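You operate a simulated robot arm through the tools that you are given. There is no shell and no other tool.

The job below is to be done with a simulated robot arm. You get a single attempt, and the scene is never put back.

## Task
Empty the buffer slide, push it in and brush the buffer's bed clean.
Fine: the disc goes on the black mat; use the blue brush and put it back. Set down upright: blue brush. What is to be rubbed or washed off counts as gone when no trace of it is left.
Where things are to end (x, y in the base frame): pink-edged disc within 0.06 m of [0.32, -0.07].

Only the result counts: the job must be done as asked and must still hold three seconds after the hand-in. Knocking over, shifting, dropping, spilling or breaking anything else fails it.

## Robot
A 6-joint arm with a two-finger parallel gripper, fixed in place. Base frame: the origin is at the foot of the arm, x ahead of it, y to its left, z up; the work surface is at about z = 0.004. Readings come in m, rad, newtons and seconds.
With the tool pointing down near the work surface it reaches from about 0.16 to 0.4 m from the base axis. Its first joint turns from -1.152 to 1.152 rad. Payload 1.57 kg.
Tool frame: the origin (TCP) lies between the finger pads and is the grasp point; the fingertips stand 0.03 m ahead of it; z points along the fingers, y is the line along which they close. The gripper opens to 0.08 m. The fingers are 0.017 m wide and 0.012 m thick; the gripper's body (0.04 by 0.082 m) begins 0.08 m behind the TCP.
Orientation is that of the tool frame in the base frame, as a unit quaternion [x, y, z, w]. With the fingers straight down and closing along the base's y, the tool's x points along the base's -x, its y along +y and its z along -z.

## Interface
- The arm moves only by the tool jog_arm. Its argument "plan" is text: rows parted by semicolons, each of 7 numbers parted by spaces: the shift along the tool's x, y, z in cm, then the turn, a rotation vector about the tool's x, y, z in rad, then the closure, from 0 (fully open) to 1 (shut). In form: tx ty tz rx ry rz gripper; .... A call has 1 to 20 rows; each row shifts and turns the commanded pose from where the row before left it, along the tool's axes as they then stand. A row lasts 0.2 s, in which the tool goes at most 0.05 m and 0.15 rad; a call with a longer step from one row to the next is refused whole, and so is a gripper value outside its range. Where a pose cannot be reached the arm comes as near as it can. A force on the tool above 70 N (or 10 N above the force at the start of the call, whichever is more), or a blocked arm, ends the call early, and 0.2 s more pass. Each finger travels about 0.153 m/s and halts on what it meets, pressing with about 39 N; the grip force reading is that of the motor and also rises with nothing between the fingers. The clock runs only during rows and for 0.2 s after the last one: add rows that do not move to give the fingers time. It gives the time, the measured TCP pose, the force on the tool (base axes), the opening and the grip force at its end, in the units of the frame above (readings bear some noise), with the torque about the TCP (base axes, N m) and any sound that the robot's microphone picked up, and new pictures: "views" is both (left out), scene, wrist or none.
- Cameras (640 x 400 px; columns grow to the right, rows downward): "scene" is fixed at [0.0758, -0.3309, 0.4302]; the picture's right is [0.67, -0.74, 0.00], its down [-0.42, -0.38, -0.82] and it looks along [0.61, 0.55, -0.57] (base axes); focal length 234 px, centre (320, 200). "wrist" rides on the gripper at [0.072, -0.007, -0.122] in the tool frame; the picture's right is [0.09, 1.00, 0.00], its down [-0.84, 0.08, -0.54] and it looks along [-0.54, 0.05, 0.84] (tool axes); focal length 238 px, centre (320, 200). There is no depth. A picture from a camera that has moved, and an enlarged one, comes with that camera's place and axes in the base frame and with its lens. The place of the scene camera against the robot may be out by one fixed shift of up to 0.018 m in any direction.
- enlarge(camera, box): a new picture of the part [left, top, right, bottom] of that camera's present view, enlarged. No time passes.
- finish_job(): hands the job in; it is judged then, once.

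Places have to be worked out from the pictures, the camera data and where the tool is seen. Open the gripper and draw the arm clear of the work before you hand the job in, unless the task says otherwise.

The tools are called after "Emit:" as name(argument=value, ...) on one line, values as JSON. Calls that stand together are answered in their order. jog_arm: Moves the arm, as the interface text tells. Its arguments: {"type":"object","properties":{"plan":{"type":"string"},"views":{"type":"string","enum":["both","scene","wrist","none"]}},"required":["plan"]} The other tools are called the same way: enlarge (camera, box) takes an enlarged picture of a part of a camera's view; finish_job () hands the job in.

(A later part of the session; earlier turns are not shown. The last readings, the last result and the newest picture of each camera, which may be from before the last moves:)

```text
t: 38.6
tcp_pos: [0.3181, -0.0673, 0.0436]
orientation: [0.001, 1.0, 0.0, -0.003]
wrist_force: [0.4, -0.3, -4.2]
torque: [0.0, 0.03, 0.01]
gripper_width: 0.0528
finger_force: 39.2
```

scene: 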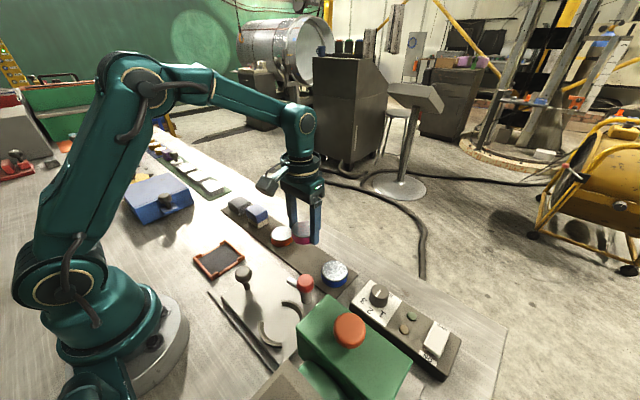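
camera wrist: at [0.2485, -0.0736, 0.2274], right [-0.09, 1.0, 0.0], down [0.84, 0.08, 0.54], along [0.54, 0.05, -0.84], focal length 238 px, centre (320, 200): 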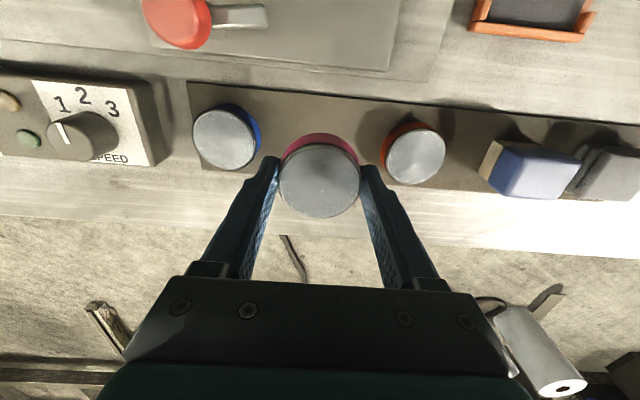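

No contact yet: the load is still the disc's weight. I go on in half-millimetre to one-millimetre steps.

Emit:
jog_arm(plan="0 0 0.1 0 0 0 0.8; 0 0 0.1 0 0 0 0.8; 0 0 0 0 0 0 0.8", views="none")

Emit:
jog_arm(plan="0 0 0.05 0 0 0 0.8; 0 0 0.05 0 0 0 0.8; 0 0 0 0 0 0 0.8", views="wrist")

```text
t: 39.4
tcp_pos: [0.3189, -0.0675, 0.0412]
orientation: [0.001, 1.0, 0.0, -0.002]
wrist_force: [0.0, -0.2, -3.7]
torque: [0.0, -0.03, 0.01]
gripper_width: 0.0527
finger_force: 39.1
```

```text
t: 40.2
tcp_pos: [0.3188, -0.0667, 0.0408]
orientation: [0.001, 1.0, 0.0, -0.003]
wrist_force: [-0.2, 0.2, -3.5]
torque: [-0.01, 0.0, -0.02]
gripper_width: 0.0524
finger_force: 39.4
camera wrist: at [0.2479, -0.0732, 0.1626], right [-0.09, 1.0, 0.0], down [0.84, 0.08, 0.54], along [0.54, 0.05, -0.84], focal length 238 px, centre (320, 200)
```

wrist: 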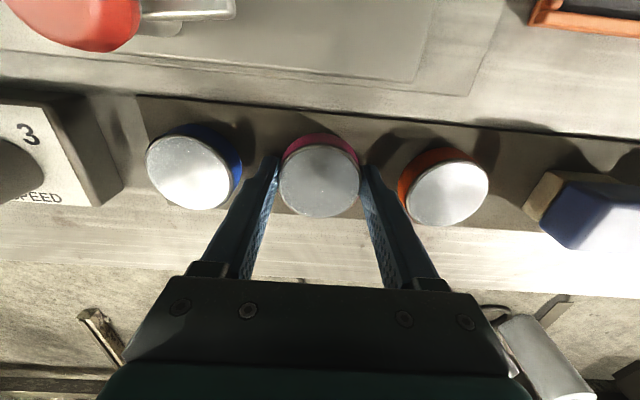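

Emit:
jog_arm(plan="0 0 0.05 0 0 0 0.8; 0 0 0.05 0 0 0 0.8; 0 0 0 0 0 0 0.8", views="none")

Emit:
jog_arm(plan="0 0 0.05 0 0 0 0.8; 0 0 0.05 0 0 0 0.8; 0 0 0 0 0 0 0.8", views="none")

```text
t: 41.0
tcp_pos: [0.3188, -0.0677, 0.0405]
orientation: [0.001, 1.0, 0.0, -0.002]
wrist_force: [0.1, 0.4, -4.4]
torque: [0.0, -0.01, 0.01]
gripper_width: 0.0524
finger_force: 38.5
```

```text
t: 41.8
tcp_pos: [0.32, -0.0662, 0.0378]
orientation: [0.001, 1.0, 0.0, -0.003]
wrist_force: [-0.2, 0.0, -3.9]
torque: [0.01, 0.01, 0.01]
gripper_width: 0.0523
finger_force: 39.3
```

Still only the disc's weight. I continue with single-millimetre steps.

Emit:
jog_arm(plan="0 0 0.05 0 0 0 0.8; 0 0 0.05 0 0 0 0.8; 0 0 0 0 0 0 0.8", views="none")

Emit:
jog_arm(plan="0 0 0.05 0 0 0 0.8; 0 0 0 0 0 0 0.8", views="none")

Emit:
jog_arm(plan="0 0 0.05 0 0 0 0.8; 0 0 0 0 0 0 0.8", views="wrist")

```text
t: 42.6
tcp_pos: [0.3193, -0.066, 0.0378]
orientation: [0.001, 1.0, -0.001, -0.003]
wrist_force: [0.2, 0.9, -3.3]
torque: [0.0, 0.0, 0.02]
gripper_width: 0.0525
finger_force: 39.4
```

```text
t: 43.2
tcp_pos: [0.3196, -0.0666, 0.0367]
orientation: [0.001, 1.0, -0.001, -0.003]
wrist_force: [0.3, 0.1, -4.7]
torque: [0.0, 0.03, 0.01]
gripper_width: 0.0525
finger_force: 39.4
```

```text
t: 43.8
tcp_pos: [0.3179, -0.0667, 0.0357]
orientation: [0.001, 1.0, 0.001, -0.002]
wrist_force: [0.6, 0.4, -4.4]
torque: [0.0, 0.01, -0.01]
gripper_width: 0.0528
finger_force: 39.4
camera wrist: at [0.2477, -0.0733, 0.1587], right [-0.09, 1.0, 0.0], down [0.84, 0.08, 0.54], along [0.54, 0.05, -0.84], focal length 238 px, centre (320, 200)
```

wrist: 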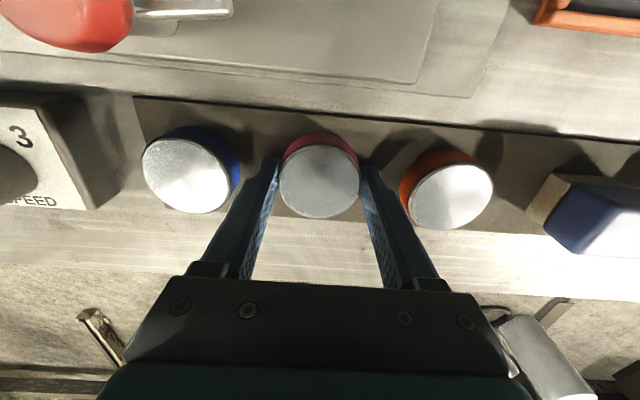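

Emit:
jog_arm(plan="0 0 0.05 0 0 0 0.8; 0 0 0 0 0 0 0.8", views="none")

Emit:
jog_arm(plan="0 0 0.05 0 0 0 0.8; 0 0 0 0 0 0 0.8", views="none")

Emit:
jog_arm(plan="0 0 0.05 0 0 0 0.8; 0 0 0 0 0 0 0.8", views="none")

```text
t: 44.4
tcp_pos: [0.3188, -0.0675, 0.0356]
orientation: [0.001, 1.0, 0.0, -0.002]
wrist_force: [-0.7, 0.2, -3.2]
torque: [-0.03, 0.0, 0.01]
gripper_width: 0.0527
finger_force: 39.1
```

```text
t: 45.0
tcp_pos: [0.3184, -0.0668, 0.0352]
orientation: [0.0, 1.0, 0.0, -0.003]
wrist_force: [-6.7, 0.7, 13.8]
torque: [0.12, 0.04, -0.06]
gripper_width: 0.0527
finger_force: 38.7
```

```text
t: 45.6
tcp_pos: [0.3178, -0.0678, 0.0345]
orientation: [0.001, 1.0, -0.001, -0.001]
wrist_force: [-6.4, 3.5, 29.7]
torque: [0.13, 0.38, -0.21]
gripper_width: 0.0525
finger_force: 38.6
```

The disc is down on the mat: the force turned to a push of about +30 N. I back off 0.5 mm, open only partly to stay clear of the blue disc, and rise.

Emit:
jog_arm(plan="0 0 -0.06 0 0 0 0.8; 0 0 0 0 0 0 0.8; 0 0 0 0 0 0 0.3; 0 0 0 0 0 0 0.2; 0 0 0 0 0 0 0.2; 0 0 -1 0 0 0 0.2; 0 0 -2 0 0 0 0.2; 0 0 -3 0 0 0 0.2; 0 0 -3 0 0 0 0.2; 0 0 0 0 0 0 0.2", views="both")

```text
t: 47.8
tcp_pos: [0.3203, -0.0688, 0.127]
orientation: [0.001, 1.0, 0.001, -0.002]
wrist_force: [-0.5, -0.5, 0.0]
torque: [0.0, 0.0, 0.04]
gripper_width: 0.0641
finger_force: 0.0
camera wrist: at [0.2497, -0.0743, 0.249], right [-0.09, 1.0, 0.0], down [0.84, 0.08, 0.54], along [0.54, 0.05, -0.84], focal length 238 px, centre (320, 200)
```

scene: 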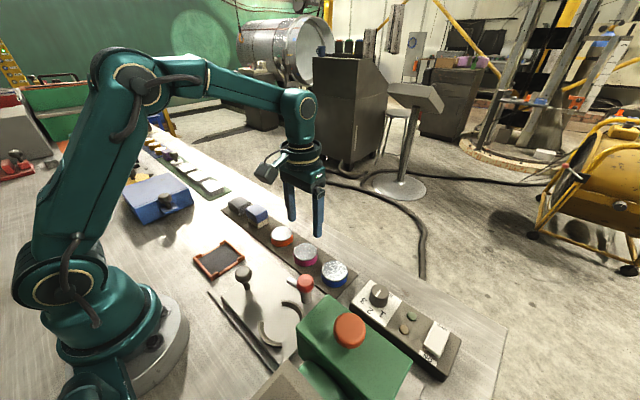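
wrist: 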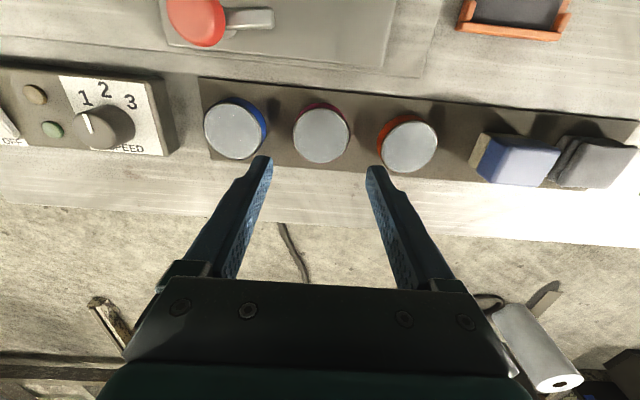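

The pink disc is now on the mat between the blue and orange ones, at about (0.32, -0.067). Next I move above the slide knob, near (0.180, -0.043, 0.061), to push the slide in.

Emit:
jog_arm(plan="0 0 -2 0 0 0 0; 2 0.4 0 0 0 0 0; 2.5 0.4 0 0 0 0 0; 2.5 0.5 0 0 0 0 0; 2.5 0.5 0 0 0 0 0; 2.5 0.5 0 0 0 0 0; 2 0.3 0 0 0 0 0; 0 0 0 0 0 0 0", views="both")

```text
t: 49.6
tcp_pos: [0.1787, -0.0406, 0.1456]
orientation: [0.001, 1.0, 0.0, -0.003]
wrist_force: [-0.4, -0.6, -0.5]
torque: [-0.01, -0.01, 0.01]
gripper_width: 0.0798
finger_force: 0.0
camera wrist: at [0.1077, -0.0464, 0.2681], right [-0.09, 1.0, 0.0], down [0.84, 0.08, 0.54], along [0.54, 0.05, -0.84], focal length 238 px, centre (320, 200)
```

scene: 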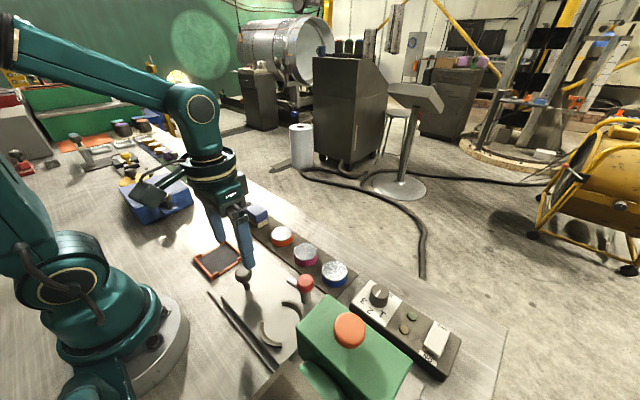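
wrist: 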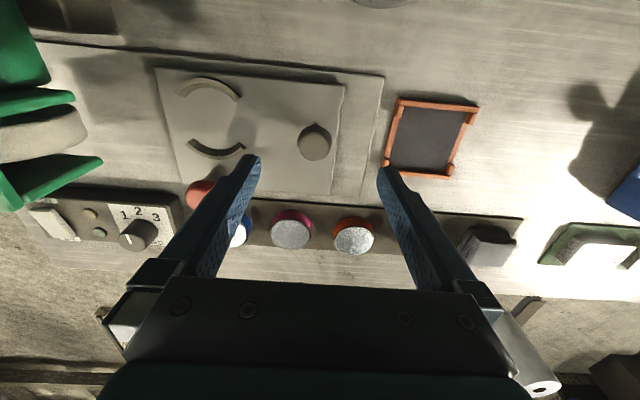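

The knob is at about (0.180, -0.045). I descend around it and close to 0.04 m so the +y finger can push the knob, then start pushing towards -y.

Emit:
jog_arm(plan="0 -0.4 2 0 0 0 0; 0 0 2 0 0 0 0; 0 0 2 0 0 0 0; 0 0 1.5 0 0 0 0; 0 0 0 0 0 0 0.5; 0 0 0 0 0 0 0.5; 0 -0.5 0 0 0 0 0.5; 0 -1 0 0 0 0 0.5; 0 -1 0 0 0 0 0.5; 0 0 0 0 0 0 0.5", views="both")

```text
t: 51.8
tcp_pos: [0.1783, -0.0694, 0.0714]
orientation: [0.001, 1.0, 0.0, -0.003]
wrist_force: [0.0, 0.0, -0.4]
torque: [-0.02, 0.01, -0.02]
gripper_width: 0.04
finger_force: 0.0
camera wrist: at [0.1076, -0.0758, 0.1935], right [-0.09, 1.0, 0.0], down [0.84, 0.08, 0.54], along [0.54, 0.05, -0.84], focal length 238 px, centre (320, 200)
```

scene: 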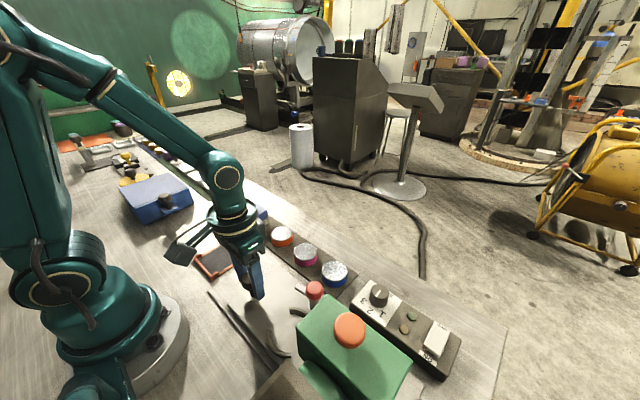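
wrist: 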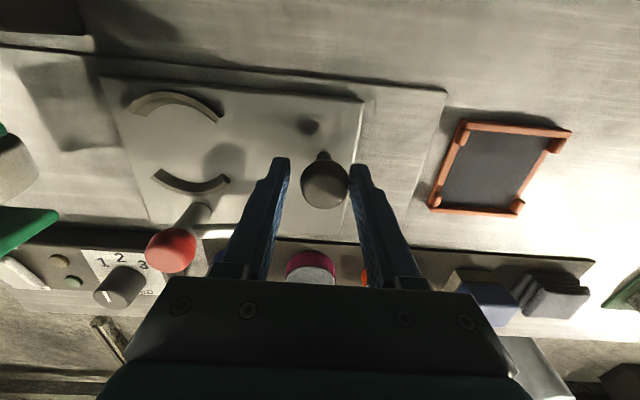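

The slide moves easily with the finger on the knob. I keep pushing and watch the force.

Emit:
jog_arm(plan="0 -1 0 0 0 0 0.5; 0 -1 0 0 0 0 0.5; 0 -1 0 0 0 0 0.5; 0 -1 0 0 0 0 0.5; 0 0 0 0 0 0 0.5", views="both")

```text
t: 53.0
tcp_pos: [0.1782, -0.1094, 0.0728]
orientation: [0.0, 1.0, 0.0, -0.002]
wrist_force: [0.1, -0.5, -0.2]
torque: [-0.01, -0.03, 0.0]
gripper_width: 0.0401
finger_force: 0.0
camera wrist: at [0.1073, -0.116, 0.1941], right [-0.09, 1.0, 0.0], down [0.84, 0.08, 0.54], along [0.54, 0.05, -0.84], focal length 238 px, centre (320, 200)
```

scene: 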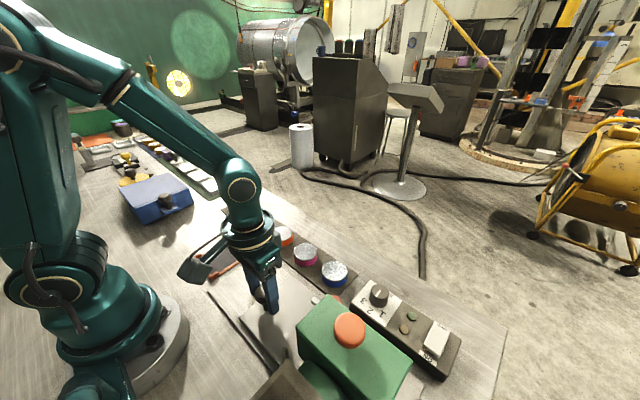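
wrist: 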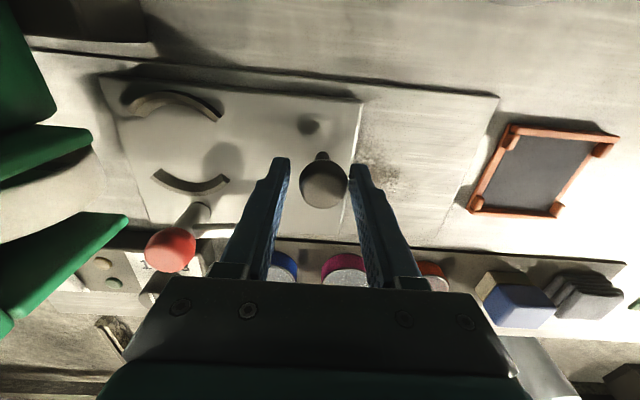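

A speckled dirty patch is showing on the bed behind the slide. I keep pushing the slide in.

Emit:
jog_arm(plan="0 -1 0 0 0 0 0.5; 0 -1 0 0 0 0 0.5; 0 -1 0 0 0 0 0.5; 0 0 0 0 0 0 0.5", views="both")

```text
t: 54.0
tcp_pos: [0.1798, -0.1409, 0.071]
orientation: [0.0, 1.0, 0.0, -0.003]
wrist_force: [0.3, 0.2, 0.5]
torque: [-0.02, -0.04, 0.04]
gripper_width: 0.04
finger_force: 0.0
camera wrist: at [0.1085, -0.1469, 0.1939], right [-0.09, 1.0, 0.0], down [0.84, 0.08, 0.54], along [0.54, 0.05, -0.84], focal length 238 px, centre (320, 200)
```

scene: 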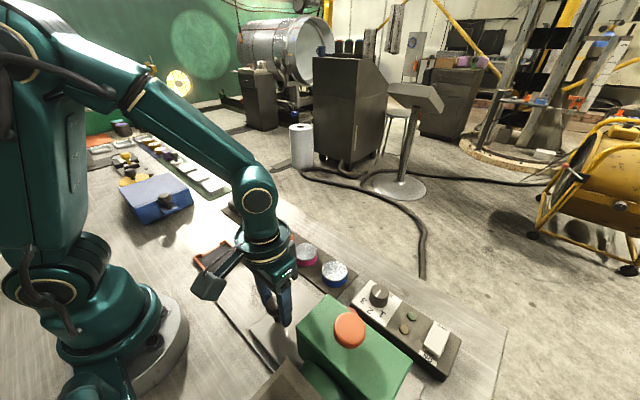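
wrist: 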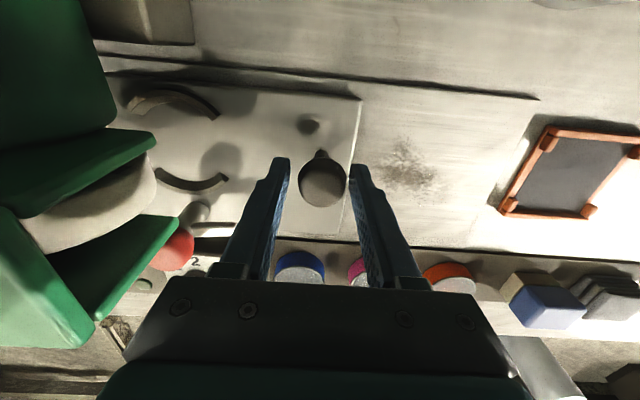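

There is no stop yet, and the dirt patch is now in the open. I keep pushing in small steps to find the end of travel, staying clear of the guard.

Emit:
jog_arm(plan="0 -0.5 0 0 0 0 0.5; 0 -0.5 0 0 0 0 0.5; 0 -0.4 0 0 0 0 0.5; 0 0 0 0 0 0 0.5", views="wrist")

```text
t: 55.0
tcp_pos: [0.1781, -0.1543, 0.0723]
orientation: [0.001, 1.0, 0.001, -0.002]
wrist_force: [0.0, 0.3, 0.8]
torque: [0.02, -0.01, -0.01]
gripper_width: 0.0404
finger_force: 0.2
camera wrist: at [0.1084, -0.1604, 0.1943], right [-0.09, 1.0, 0.0], down [0.84, 0.08, 0.54], along [0.54, 0.05, -0.84], focal length 238 px, centre (320, 200)
```

wrist: 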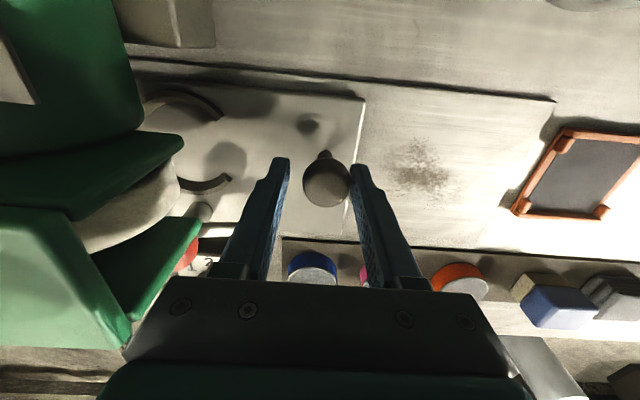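

Still no stop. The gripper body keeps about 2.7 cm to the guard, so I push about 1.2 cm more.

Emit:
jog_arm(plan="0 -0.4 0 0 0 0 0.5; 0 -0.4 0 0 0 0 0.5; 0 -0.4 0 0 0 0 0.5; 0 0 0 0 0 0 0.5", views="both")

```text
t: 56.0
tcp_pos: [0.1781, -0.1656, 0.0723]
orientation: [0.0, 1.0, 0.001, -0.002]
wrist_force: [-0.5, 0.4, 0.8]
torque: [0.02, 0.02, -0.01]
gripper_width: 0.0402
finger_force: 0.4
camera wrist: at [0.1077, -0.1722, 0.1944], right [-0.09, 1.0, 0.0], down [0.84, 0.08, 0.54], along [0.54, 0.05, -0.84], focal length 238 px, centre (320, 200)
```

scene: 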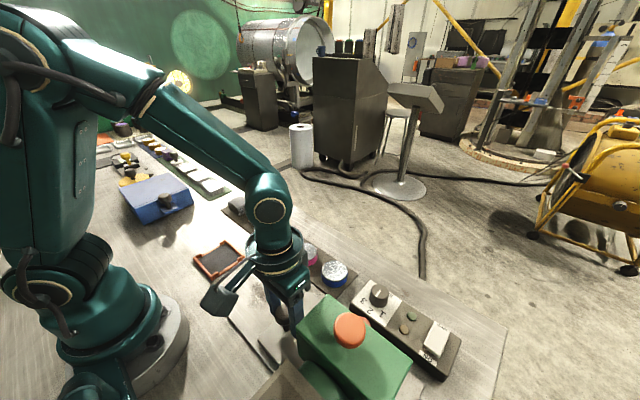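
wrist: 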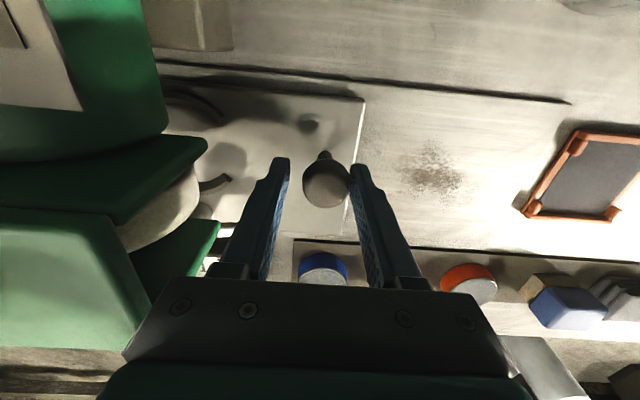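

The slide still follows, but my gripper body is getting close to the guard. I lift off, move back, close the fingers and push the knob with their outer side, which keeps the gripper body further from the guard.

Emit:
jog_arm(plan="0 0.1 -1 0 0 0 0.5; 0 0 -2 0 0 0 0.5; 0 0 -2.5 0 0 0 0.5; 0 0 -2 0 0 0 0.5; 0 2.2 0 0 0 0 1; 0 2.2 0 0 0 0 1; 0 0 2 0 0 0 1; 0 0 2.5 0 0 0 1; 0 0 2 0 0 0 1; 0 0 1 0 0 0 1; 0 0 0 0 0 0 1", views="both")

```text
t: 58.4
tcp_pos: [0.1794, -0.1202, 0.0713]
orientation: [0.001, 1.0, 0.0, -0.002]
wrist_force: [-0.2, -0.3, 0.6]
torque: [0.04, -0.03, -0.02]
gripper_width: 0.0
finger_force: 21.7
camera wrist: at [0.1086, -0.1268, 0.1939], right [-0.09, 1.0, 0.0], down [0.84, 0.08, 0.54], along [0.54, 0.05, -0.84], focal length 238 px, centre (320, 200)
```

scene: 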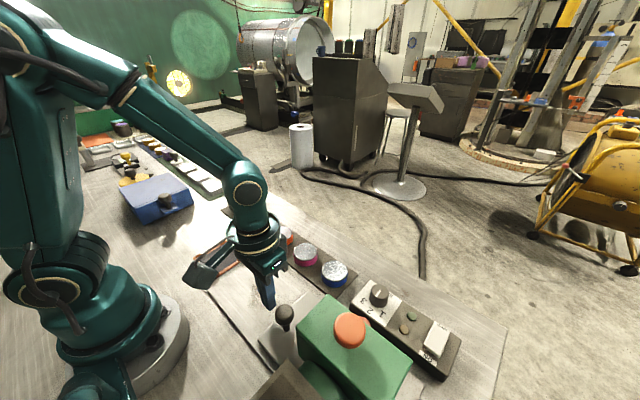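
wrist: 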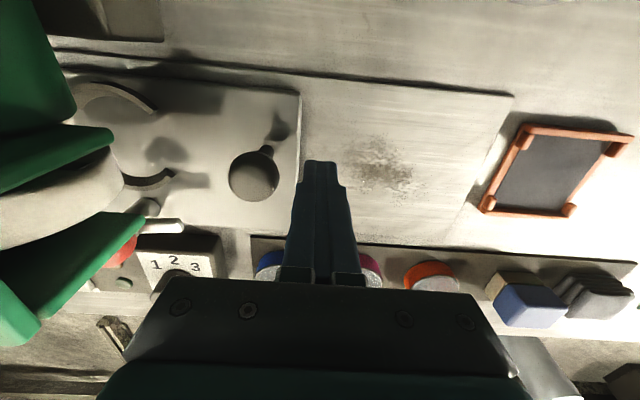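

The closed fingers are on the +y side of the knob, which is at y ≈ -0.162. I push on in small steps until the slide meets its stop.

Emit:
jog_arm(plan="0 -0.7 0 0 0 0 1; 0 -0.6 0 0 0 0 1; 0 -0.5 0 0 0 0 1; 0 -0.5 0 0 0 0 1; 0 -0.4 0 0 0 0 1; 0 0 0 0 0 0 1", views="wrist")

```text
t: 59.8
tcp_pos: [0.1788, -0.1492, 0.0726]
orientation: [0.001, 1.0, 0.0, -0.003]
wrist_force: [-0.2, -0.2, -0.1]
torque: [-0.01, -0.04, 0.02]
gripper_width: 0.0002
finger_force: 21.6
camera wrist: at [0.1079, -0.1547, 0.1944], right [-0.09, 1.0, 0.0], down [0.84, 0.08, 0.54], along [0.54, 0.05, -0.84], focal length 238 px, centre (320, 200)
```

wrist: 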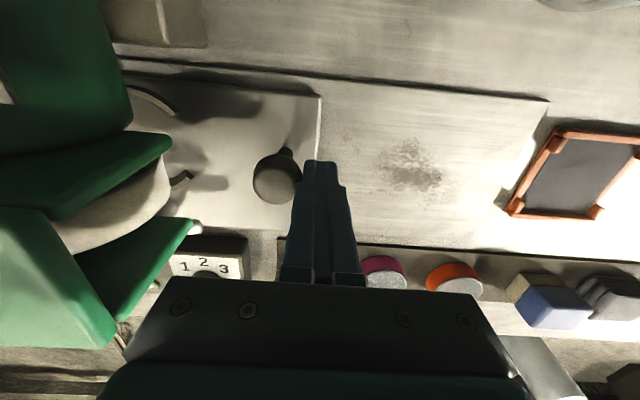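

The knob moved on to y ≈ -0.175 without resistance. I continue.

Emit:
jog_arm(plan="0 -0.4 0 0 0 0 1; 0 -0.4 0 0 0 0 1; 0 -0.3 0 0 0 0 1; 0 0 0 0 0 0 1", views="wrist")

```text
t: 60.4
tcp_pos: [0.1778, -0.1495, 0.0712]
orientation: [0.004, 1.0, 0.008, -0.004]
wrist_force: [2.9, 9.4, 5.5]
torque: [-0.03, -0.02, 0.07]
gripper_width: 0.0002
finger_force: 20.6
stopped in row 2: the force on the tool passed its limit at 81 N (the readings are from after the stop); the commanded pose is now the measured one
camera wrist: at [0.108, -0.1569, 0.1943], right [-0.08, 1.0, 0.02], down [0.84, 0.06, 0.54], along [0.54, 0.06, -0.84], focal length 238 px, centre (320, 200)
```

wrist: 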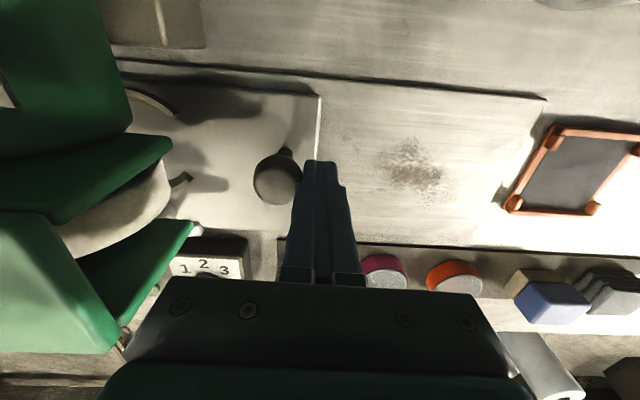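

The slide met a hard stop at 81 N, with the knob at y ≈ -0.176. I back off, rise, and look at the bed.

Emit:
jog_arm(plan="0 0.5 0 0 0 0 1; 0 1 0 0 0 0 1; 0 1.5 -2 0 0 0 1; 0 2 -2.5 0 0 0 1; 0 2 -2.5 0 0 0 1; 0 2 -1 0 0 0 0.5; 0 0 0 0 0 0 0", views="both")

```text
t: 62.0
tcp_pos: [0.1806, -0.0617, 0.1535]
orientation: [0.003, 1.0, 0.006, -0.003]
wrist_force: [-0.3, 0.0, 0.6]
torque: [0.02, 0.01, -0.02]
gripper_width: 0.08
finger_force: 0.0
camera wrist: at [0.1101, -0.0688, 0.2761], right [-0.09, 1.0, 0.01], down [0.84, 0.06, 0.54], along [0.54, 0.06, -0.84], focal length 238 px, centre (320, 200)
```

scene: 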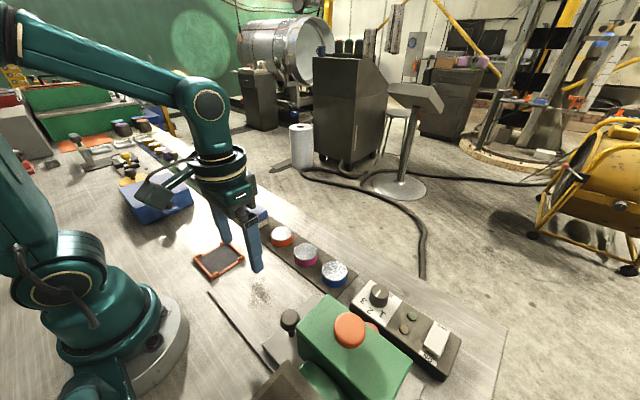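
wrist: 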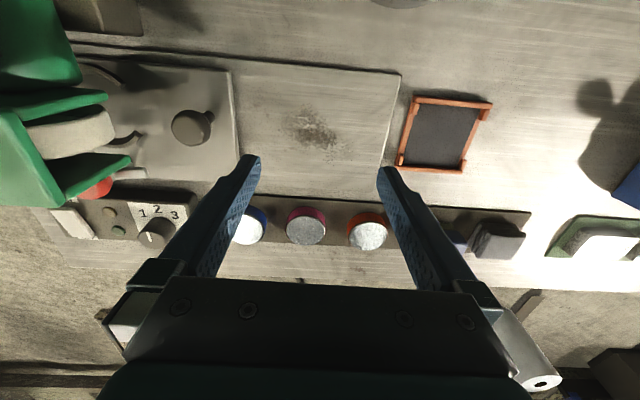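

Emit:
enlarge(camera="wrist", box=[210, 60, 410, 200])

Emit:
enlarge(camera="scene", box=[200, 250, 360, 370])

Emit:
enlarge(camera="wrist", box=[0, 30, 240, 250])

```text
2.86 times, centred on (310, 130) of wrist
camera zoom: at [0.1101, -0.0688, 0.2761], right [-0.09, 1.0, 0.01], down [0.84, 0.06, 0.54], along [0.54, 0.06, -0.84], focal length 681 px, centre (349, 400)
```

zoom: 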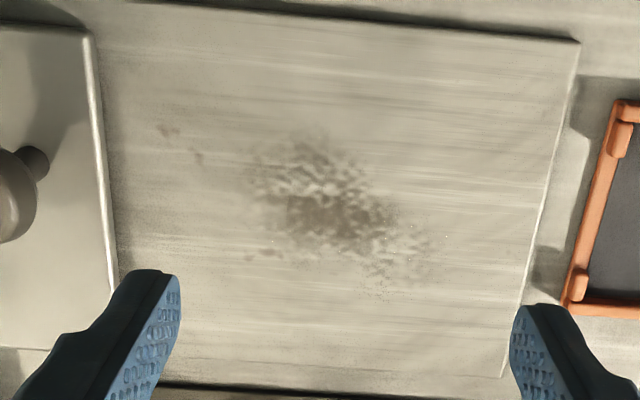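

```text
3.33 times, centred on (280, 310) of scene
camera zoom: at [0.0758, -0.3309, 0.4302], right [0.67, -0.74, 0.0], down [-0.42, -0.38, -0.82], along [0.61, 0.55, -0.57], focal length 779 px, centre (453, -167)
```

zoom: 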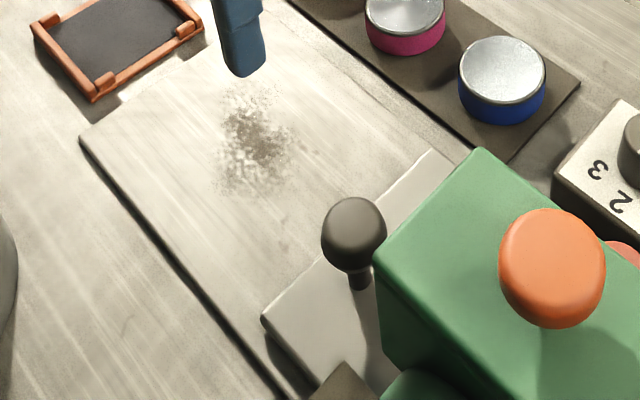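

```text
1.82 times, centred on (120, 140) of wrist
camera zoom: at [0.1101, -0.0688, 0.2761], right [-0.09, 1.0, 0.01], down [0.84, 0.06, 0.54], along [0.54, 0.06, -0.84], focal length 433 px, centre (684, 309)
```

zoom: 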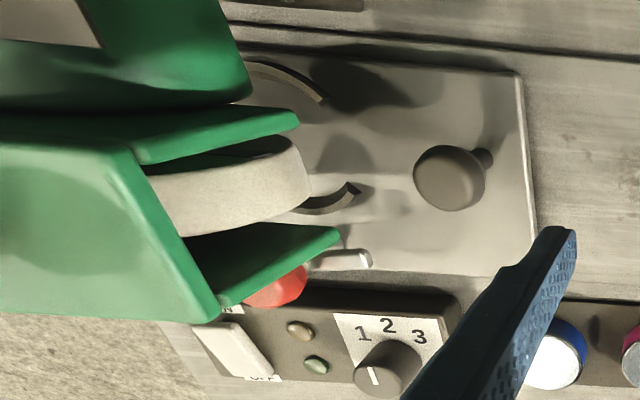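

The bed shows a dark speckled patch, main cluster around (0.19, -0.065), with outliers from about x 0.165 to 0.22 and y -0.135 to -0.015. Now I go to look at the blue brush from closer, levelling the tool on the way.

Emit:
jog_arm(plan="0 0 -2 0.012 -0.006 -0.006 0; -0.5 2.5 0 0 0 0 0; -1 2.5 0 0 0 0 0; -1 2.5 0 0 0 0 0; -1 2.5 0 0 0 0 0; -1 2.5 0 0 0 0 0; -1 2.5 0 0 0 0 0; -1 2 0 0 0 0 0; 0 0 1 0 0 0 0; 0 0 0 0 0 0 0", views="both")

```text
t: 64.2
tcp_pos: [0.2455, 0.1089, 0.1637]
orientation: [0.0, 1.0, 0.0, 0.0]
wrist_force: [-1.2, -0.1, 0.5]
torque: [0.01, 0.03, 0.01]
gripper_width: 0.08
finger_force: 0.0
camera wrist: at [0.1739, 0.1027, 0.2859], right [-0.09, 1.0, 0.0], down [0.84, 0.08, 0.54], along [0.54, 0.05, -0.84], focal length 238 px, centre (320, 200)
```

scene: 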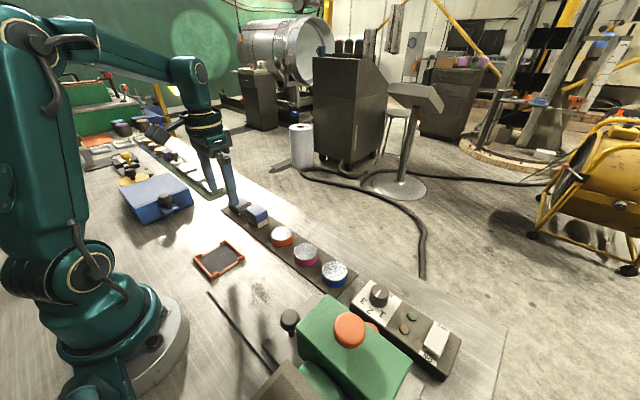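
wrist: 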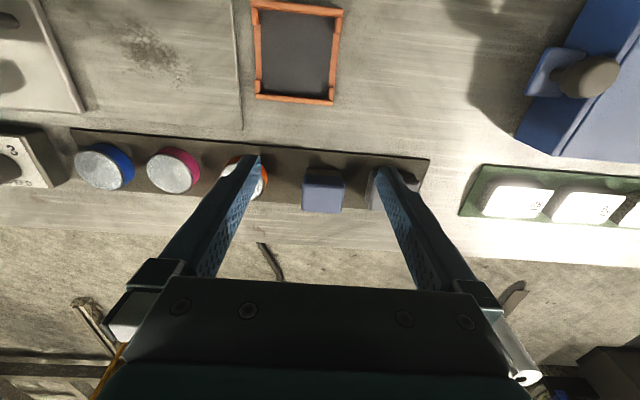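

Emit:
enlarge(camera="wrist", box=[240, 120, 440, 240])

Emit:
enlarge(camera="scene", box=[210, 180, 320, 260])

```text
3.20 times, centred on (340, 180) of wrist
camera zoom: at [0.1739, 0.1027, 0.2859], right [-0.09, 1.0, 0.0], down [0.84, 0.08, 0.54], along [0.54, 0.05, -0.84], focal length 763 px, centre (256, 264)
```

zoom: 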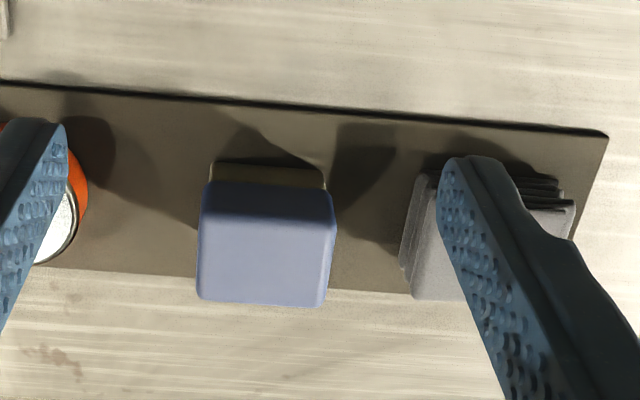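

```text
5.00 times, centred on (265, 220) of scene
camera zoom: at [0.0758, -0.3309, 0.4302], right [0.67, -0.74, 0.0], down [-0.42, -0.38, -0.82], along [0.61, 0.55, -0.57], focal length 1169 px, centre (595, 100)
```

zoom: 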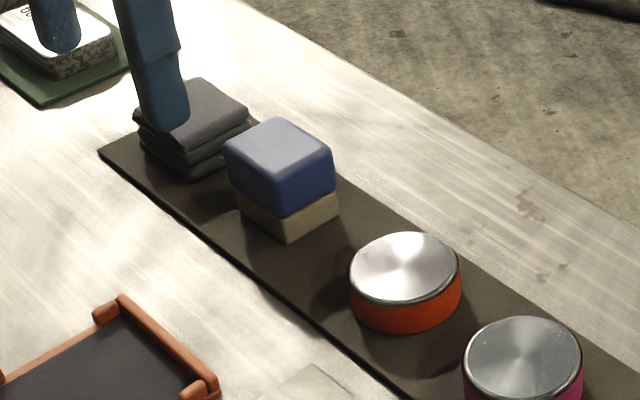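

The brush is a blue block about 0.043 × 0.047 m with a tan bristle base. Its top is near z = 0.046 and its centre near (0.324, 0.120), with the folded cloth beside it in +y. I turn the tool so the fingers close along x, away from the cloth, and hover above it.

Emit:
jog_arm(plan="0 0 0 0 0 0.1428 0; 0 0 0 0 0 0.1428 0; 0 0 0 0 0 0.1428 0; 0 0 0 0 0 0.1428 0; 0 0 0 0 0 0.1428 0; 0 0 0 0 0 0.1428 0; 0 0 0 0 0 0.1428 0; 0 0 0 0 0 0.1428 0; 0 0 0 0 0 0.1428 0; 0 0 0 0 0 0.1428 0; 0 0 0 0 0 0.1428 0; 0.3 2 0 0 0 0 0; 0.3 2 0 0 0 0 0; 0.3 2 0 0 0 0 0; 0.2 1.8 0 0 0 0 0; 0 0 0 0 0 0 0", views="both")

```text
t: 67.6
tcp_pos: [0.3238, 0.1206, 0.1648]
orientation: [0.707, 0.707, 0.0, 0.0]
wrist_force: [0.2, 0.8, 0.2]
torque: [0.0, -0.03, 0.02]
gripper_width: 0.0799
finger_force: 0.0
camera wrist: at [0.3176, 0.1917, 0.2874], right [1.0, 0.09, 0.0], down [0.08, -0.84, 0.54], along [0.05, -0.54, -0.84], focal length 238 px, centre (320, 200)
```

scene: 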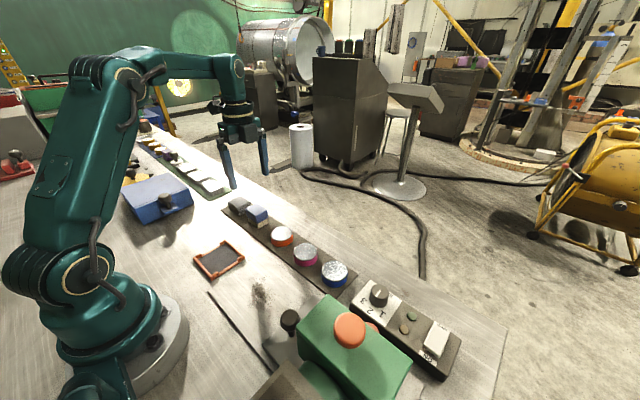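
wrist: 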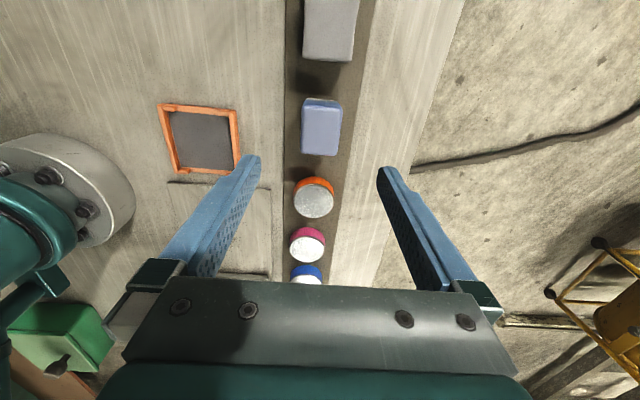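

Emit:
enlarge(camera="wrist", box=[250, 0, 400, 180])

```text
2.22 times, centred on (325, 90) of wrist
camera zoom: at [0.3176, 0.1917, 0.2874], right [1.0, 0.09, 0.0], down [0.08, -0.84, 0.54], along [0.05, -0.54, -0.84], focal length 530 px, centre (309, 444)
```

zoom: 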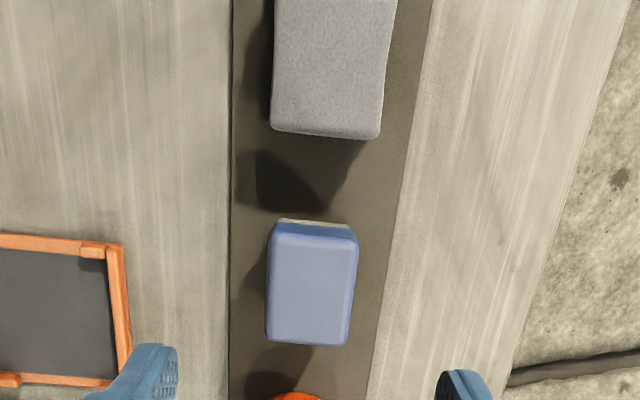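

The brush's top centre is at about (0.325, 0.120), 0.038 m wide in x, and the tool is centred over it. I descend so the fingertips straddle the blue body.

Emit:
jog_arm(plan="0 0.05 2.5 0 0 0 0; 0 0 2.5 0 0 0 0; 0 0 2.5 0 0 0 0; 0 0 1.5 0 0 0 0; 0 0 1 0 0 0 0; 0 0 0.8 0 0 0 0; 0 0 0.6 0 0 0 0; 0 0 0 0 0 0 0", views="wrist")

```text
t: 69.4
tcp_pos: [0.3225, 0.1188, 0.0488]
orientation: [0.707, 0.707, 0.0, -0.001]
wrist_force: [0.1, -0.2, -0.1]
torque: [-0.02, 0.02, -0.02]
gripper_width: 0.0799
finger_force: 0.0
camera wrist: at [0.3166, 0.1918, 0.1712], right [1.0, 0.09, 0.0], down [0.08, -0.84, 0.54], along [0.05, -0.54, -0.84], focal length 238 px, centre (320, 200)
```

wrist: 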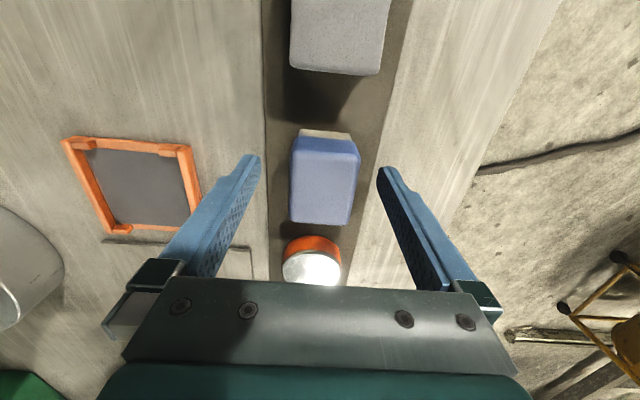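

The fingers straddle the brush. I close on it.

Emit:
jog_arm(plan="0 0.1 0 0 0 0 0; 0 0 0 0 0 0 0.3; 0 0 0 0 0 0 0.8; 0 0 0 0 0 0 0.8; 0 0 0 0 0 0 0.8", views="wrist")

```text
t: 70.6
tcp_pos: [0.3235, 0.1199, 0.0495]
orientation: [0.707, 0.707, 0.001, -0.001]
wrist_force: [0.4, 0.3, -0.3]
torque: [0.01, 0.03, 0.03]
gripper_width: 0.039
finger_force: 38.6
camera wrist: at [0.3178, 0.1917, 0.1714], right [1.0, 0.09, 0.0], down [0.08, -0.84, 0.54], along [0.05, -0.54, -0.84], focal length 238 px, centre (320, 200)
```

wrist: 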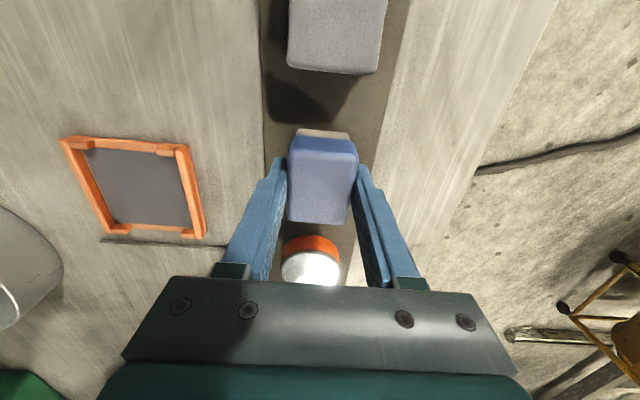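

The brush is gripped at an opening of 0.039 m. I note this pose, (0.324, 0.120, 0.0495), for putting it back, and lift gently.

Emit:
jog_arm(plan="0 0 -0.2 0 0 0 0.8; 0 0 -0.3 0 0 0 0.8; 0 0 -0.5 0 0 0 0.8; 0 0 -1 0 0 0 0.8; 0 0 -1.5 0 0 0 0.8; 0 0 -2 0 0 0 0.8; 0 0 -1.5 0 0 0 0.8; 0 0 -1 0 0 0 0.8; 0 0 0 0 0 0 0.8", views="both")

```text
t: 72.6
tcp_pos: [0.3248, 0.1202, 0.13]
orientation: [0.707, 0.707, 0.001, -0.001]
wrist_force: [-0.6, 0.5, -1.3]
torque: [0.02, 0.0, 0.04]
gripper_width: 0.0389
finger_force: 39.6
camera wrist: at [0.3185, 0.1917, 0.2517], right [1.0, 0.09, 0.0], down [0.08, -0.84, 0.54], along [0.05, -0.54, -0.84], focal length 238 px, centre (320, 200)
```

scene: 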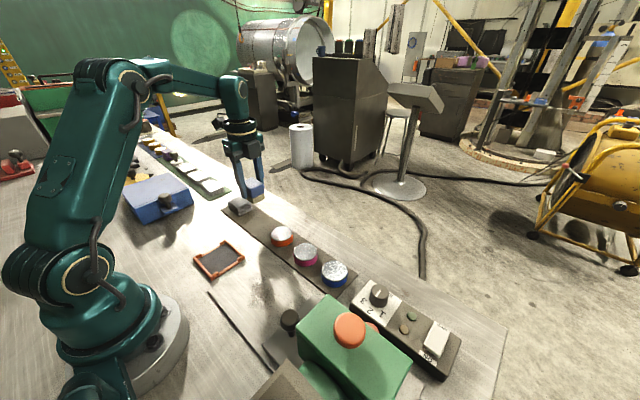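
wrist: 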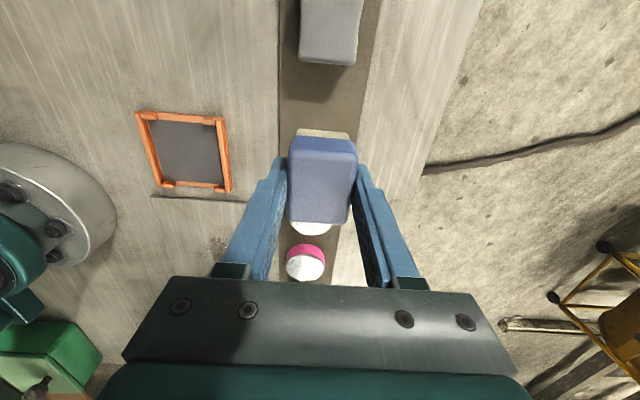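

The brush is held firmly (about 1.3 N). I carry it over the bed at a safe height to about (0.195, -0.045).

Emit:
jog_arm(plan="-1 -0.8 0 0 0 0 0.8; -1.8 -1.5 0 0 0 0 0.8; -2 -1.6 0 0 0 0 0.8; -2 -1.6 0 0 0 0 0.8; -2 -1.6 0 0 0 0 0.8; -2 -1.6 0 0 0 0 0.8; -2 -1.6 0 0 0 0 0.8; -1.8 -1.4 0 0 0 0 0.8; -1.2 -0.9 0 0 0 0 0.8; -0.7 -0.4 0 0 0 0 0.8; 0 0 1 0 0 0 0.8; 0 0 1.5 0 0 0 0.8; 0 0 1.5 0 0 0 0.8; 0 0 1 0 0 0 0.8; 0 0 0 0 0 0 0.8", views="both")

```text
t: 75.8
tcp_pos: [0.1957, -0.0446, 0.0792]
orientation: [0.707, 0.707, 0.0, 0.0]
wrist_force: [-0.6, -0.1, -0.7]
torque: [-0.02, 0.02, 0.01]
gripper_width: 0.0391
finger_force: 38.3
camera wrist: at [0.1878, 0.0275, 0.2008], right [1.0, 0.09, 0.0], down [0.08, -0.84, 0.54], along [0.05, -0.54, -0.84], focal length 238 px, centre (320, 200)
```

scene: 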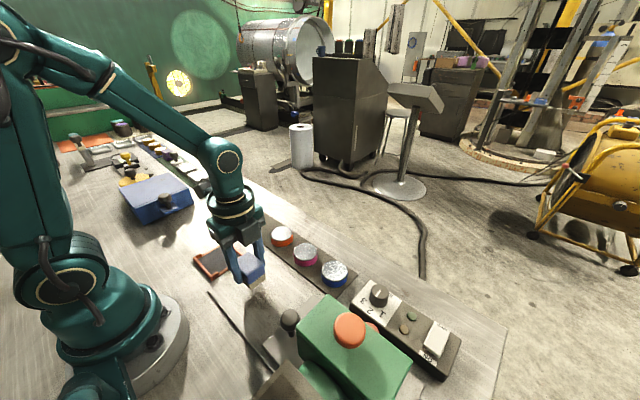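
wrist: 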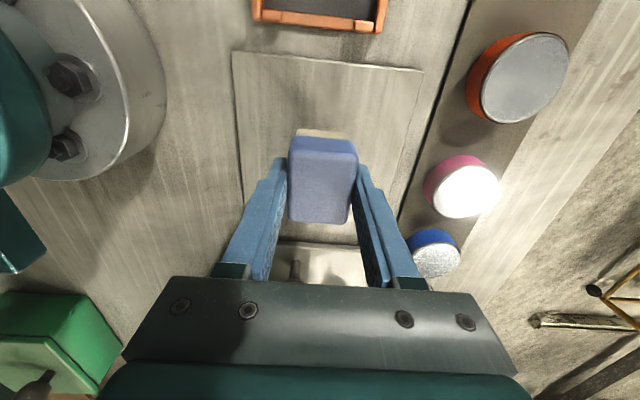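

The brush is over the bed and level. I lower it and feel for contact.

Emit:
jog_arm(plan="0 0 1 0 0 0 0.8; 0 0 0.8 0 0 0 0.8; 0 0 0.4 0 0 0 0.8; 0 0 0 0 0 0 0.8", views="none")

Emit:
jog_arm(plan="0 0 0.1 0 0 0 0.8; 0 0 0.1 0 0 0 0.8; 0 0 0 0 0 0 0.8", views="none")

Emit:
jog_arm(plan="0 0 0.05 0 0 0 0.8; 0 0 0.05 0 0 0 0.8; 0 0 0 0 0 0 0.8", views="none")

```text
t: 76.8
tcp_pos: [0.1928, -0.0445, 0.0567]
orientation: [0.707, 0.707, 0.001, -0.001]
wrist_force: [-0.4, 0.2, -0.3]
torque: [0.02, 0.02, 0.02]
gripper_width: 0.0388
finger_force: 38.8
```

```text
t: 77.6
tcp_pos: [0.1944, -0.0448, 0.0535]
orientation: [0.707, 0.707, 0.0, -0.001]
wrist_force: [-1.5, -0.9, -0.2]
torque: [-0.01, -0.02, -0.01]
gripper_width: 0.0389
finger_force: 39.5
```

```text
t: 78.4
tcp_pos: [0.1941, -0.0448, 0.0529]
orientation: [0.706, 0.708, 0.001, 0.0]
wrist_force: [-0.6, 0.2, -1.0]
torque: [0.04, 0.0, 0.03]
gripper_width: 0.0391
finger_force: 38.8
```

Emit:
jog_arm(plan="0 0 0.05 0 0 0 0.8; 0 0 0.05 0 0 0 0.8; 0 0 0 0 0 0 0.8", views="none")

Emit:
jog_arm(plan="0 0 0.05 0 0 0 0.8; 0 0 0.05 0 0 0 0.8; 0 0 0 0 0 0 0.8", views="none")

Emit:
jog_arm(plan="0 0 0.05 0 0 0 0.8; 0 0 0 0 0 0 0.8", views="none")

```text
t: 79.2
tcp_pos: [0.1948, -0.0448, 0.0535]
orientation: [0.707, 0.708, 0.001, 0.0]
wrist_force: [-1.0, 0.7, -0.4]
torque: [-0.02, -0.02, -0.01]
gripper_width: 0.0389
finger_force: 38.6
```

```text
t: 80.0
tcp_pos: [0.1941, -0.0443, 0.051]
orientation: [0.707, 0.707, 0.001, 0.0]
wrist_force: [0.2, 0.6, -0.6]
torque: [-0.02, -0.03, 0.0]
gripper_width: 0.0388
finger_force: 38.9
```

```text
t: 80.6
tcp_pos: [0.1949, -0.0449, 0.0525]
orientation: [0.707, 0.707, 0.0, -0.001]
wrist_force: [-0.7, -0.2, -0.3]
torque: [-0.01, 0.0, -0.02]
gripper_width: 0.0392
finger_force: 39.2
```

Emit:
jog_arm(plan="0 0 0.05 0 0 0 0.8; 0 0 0 0 0 0 0.8", views="none")

Emit:
jog_arm(plan="0 0 0.05 0 0 0 0.8; 0 0 0 0 0 0 0.8", views="none")

Emit:
jog_arm(plan="0 0 0.05 0 0 0 0.8; 0 0 0 0 0 0 0.8", views="wrist")

```text
t: 81.2
tcp_pos: [0.1959, -0.0455, 0.0511]
orientation: [0.707, 0.707, -0.001, 0.0]
wrist_force: [0.1, 0.0, -0.4]
torque: [-0.01, -0.02, -0.01]
gripper_width: 0.0387
finger_force: 38.8
```

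```text
t: 81.8
tcp_pos: [0.1941, -0.0453, 0.0518]
orientation: [0.707, 0.707, 0.0, 0.0]
wrist_force: [-1.5, -1.3, 13.4]
torque: [-0.06, 0.12, 0.0]
gripper_width: 0.0388
finger_force: 38.6
```

```text
t: 82.4
tcp_pos: [0.1951, -0.0435, 0.0502]
orientation: [0.707, 0.707, 0.0, 0.0]
wrist_force: [-7.0, -1.2, 41.4]
torque: [-0.02, 0.25, -0.02]
gripper_width: 0.0387
finger_force: 38.9
camera wrist: at [0.1883, 0.0272, 0.1727], right [1.0, 0.09, 0.0], down [0.08, -0.84, 0.54], along [0.05, -0.54, -0.84], focal length 238 px, centre (320, 200)
```

wrist: 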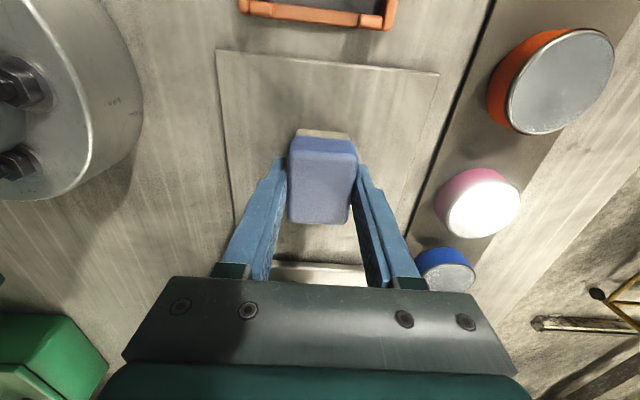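

Contact is found (13 N, then 41 N after a further half-millimetre). I back off about half a millimetre to roughly 10 N and make a first stroke along x.

Emit:
jog_arm(plan="0 0 -0.06 0 0 0 0.8; 0 0.7 0 0 0 0 0.8; 0 1 0 0 0 0 0.8; 0 1 0 0 0 0 0.8; 0 0.6 0 0 0 0 0.8; 0 -0.6 0 0 0 0 0.8; 0 -1 0 0 0 0 0.8; 0 -1 0 0 0 0 0.8; 0 -1 0 0 0 0 0.8; 0 -1 0 0 0 0 0.8; 0 -1 0 0 0 0 0.8; 0 -0.7 0 0 0 0 0.8; 0 0 0 0 0 0 0.8", views="both")

```text
t: 85.2
tcp_pos: [0.1641, -0.0448, 0.0514]
orientation: [0.708, 0.707, 0.001, 0.0]
wrist_force: [-1.0, 0.5, -0.2]
torque: [-0.01, 0.02, -0.01]
gripper_width: 0.0391
finger_force: 38.7
camera wrist: at [0.1583, 0.0273, 0.1736], right [1.0, 0.09, 0.0], down [0.08, -0.84, 0.54], along [0.05, -0.54, -0.84], focal length 238 px, centre (320, 200)
```

scene: 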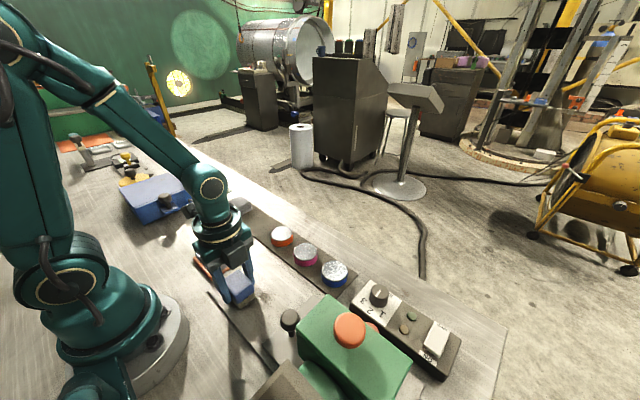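
wrist: 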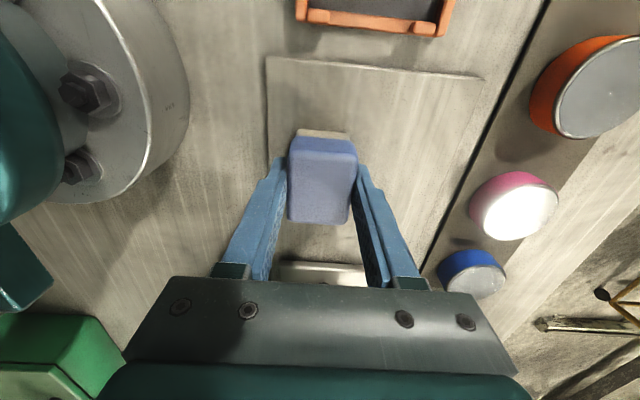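

The contact is lost at this height, as the brush may have slid up slightly in the fingers. I press down in fine steps until I read a moderate force again.

Emit:
jog_arm(plan="0 0 0.04 0 0 0 0.8; 0 0 0 0 0 0 0.8", views="none")

Emit:
jog_arm(plan="0 0 0.02 0 0 0 0.8; 0 0 0 0 0 0 0.8", views="none")

```text
t: 85.8
tcp_pos: [0.163, -0.0445, 0.0507]
orientation: [0.708, 0.707, 0.0, -0.001]
wrist_force: [-0.2, 0.5, 3.3]
torque: [-0.01, 0.03, 0.0]
gripper_width: 0.039
finger_force: 39.3
```

```text
t: 86.4
tcp_pos: [0.1641, -0.0443, 0.0504]
orientation: [0.707, 0.707, 0.001, -0.001]
wrist_force: [-4.1, 7.2, 32.3]
torque: [0.28, 0.23, 0.01]
gripper_width: 0.0389
finger_force: 38.6
```

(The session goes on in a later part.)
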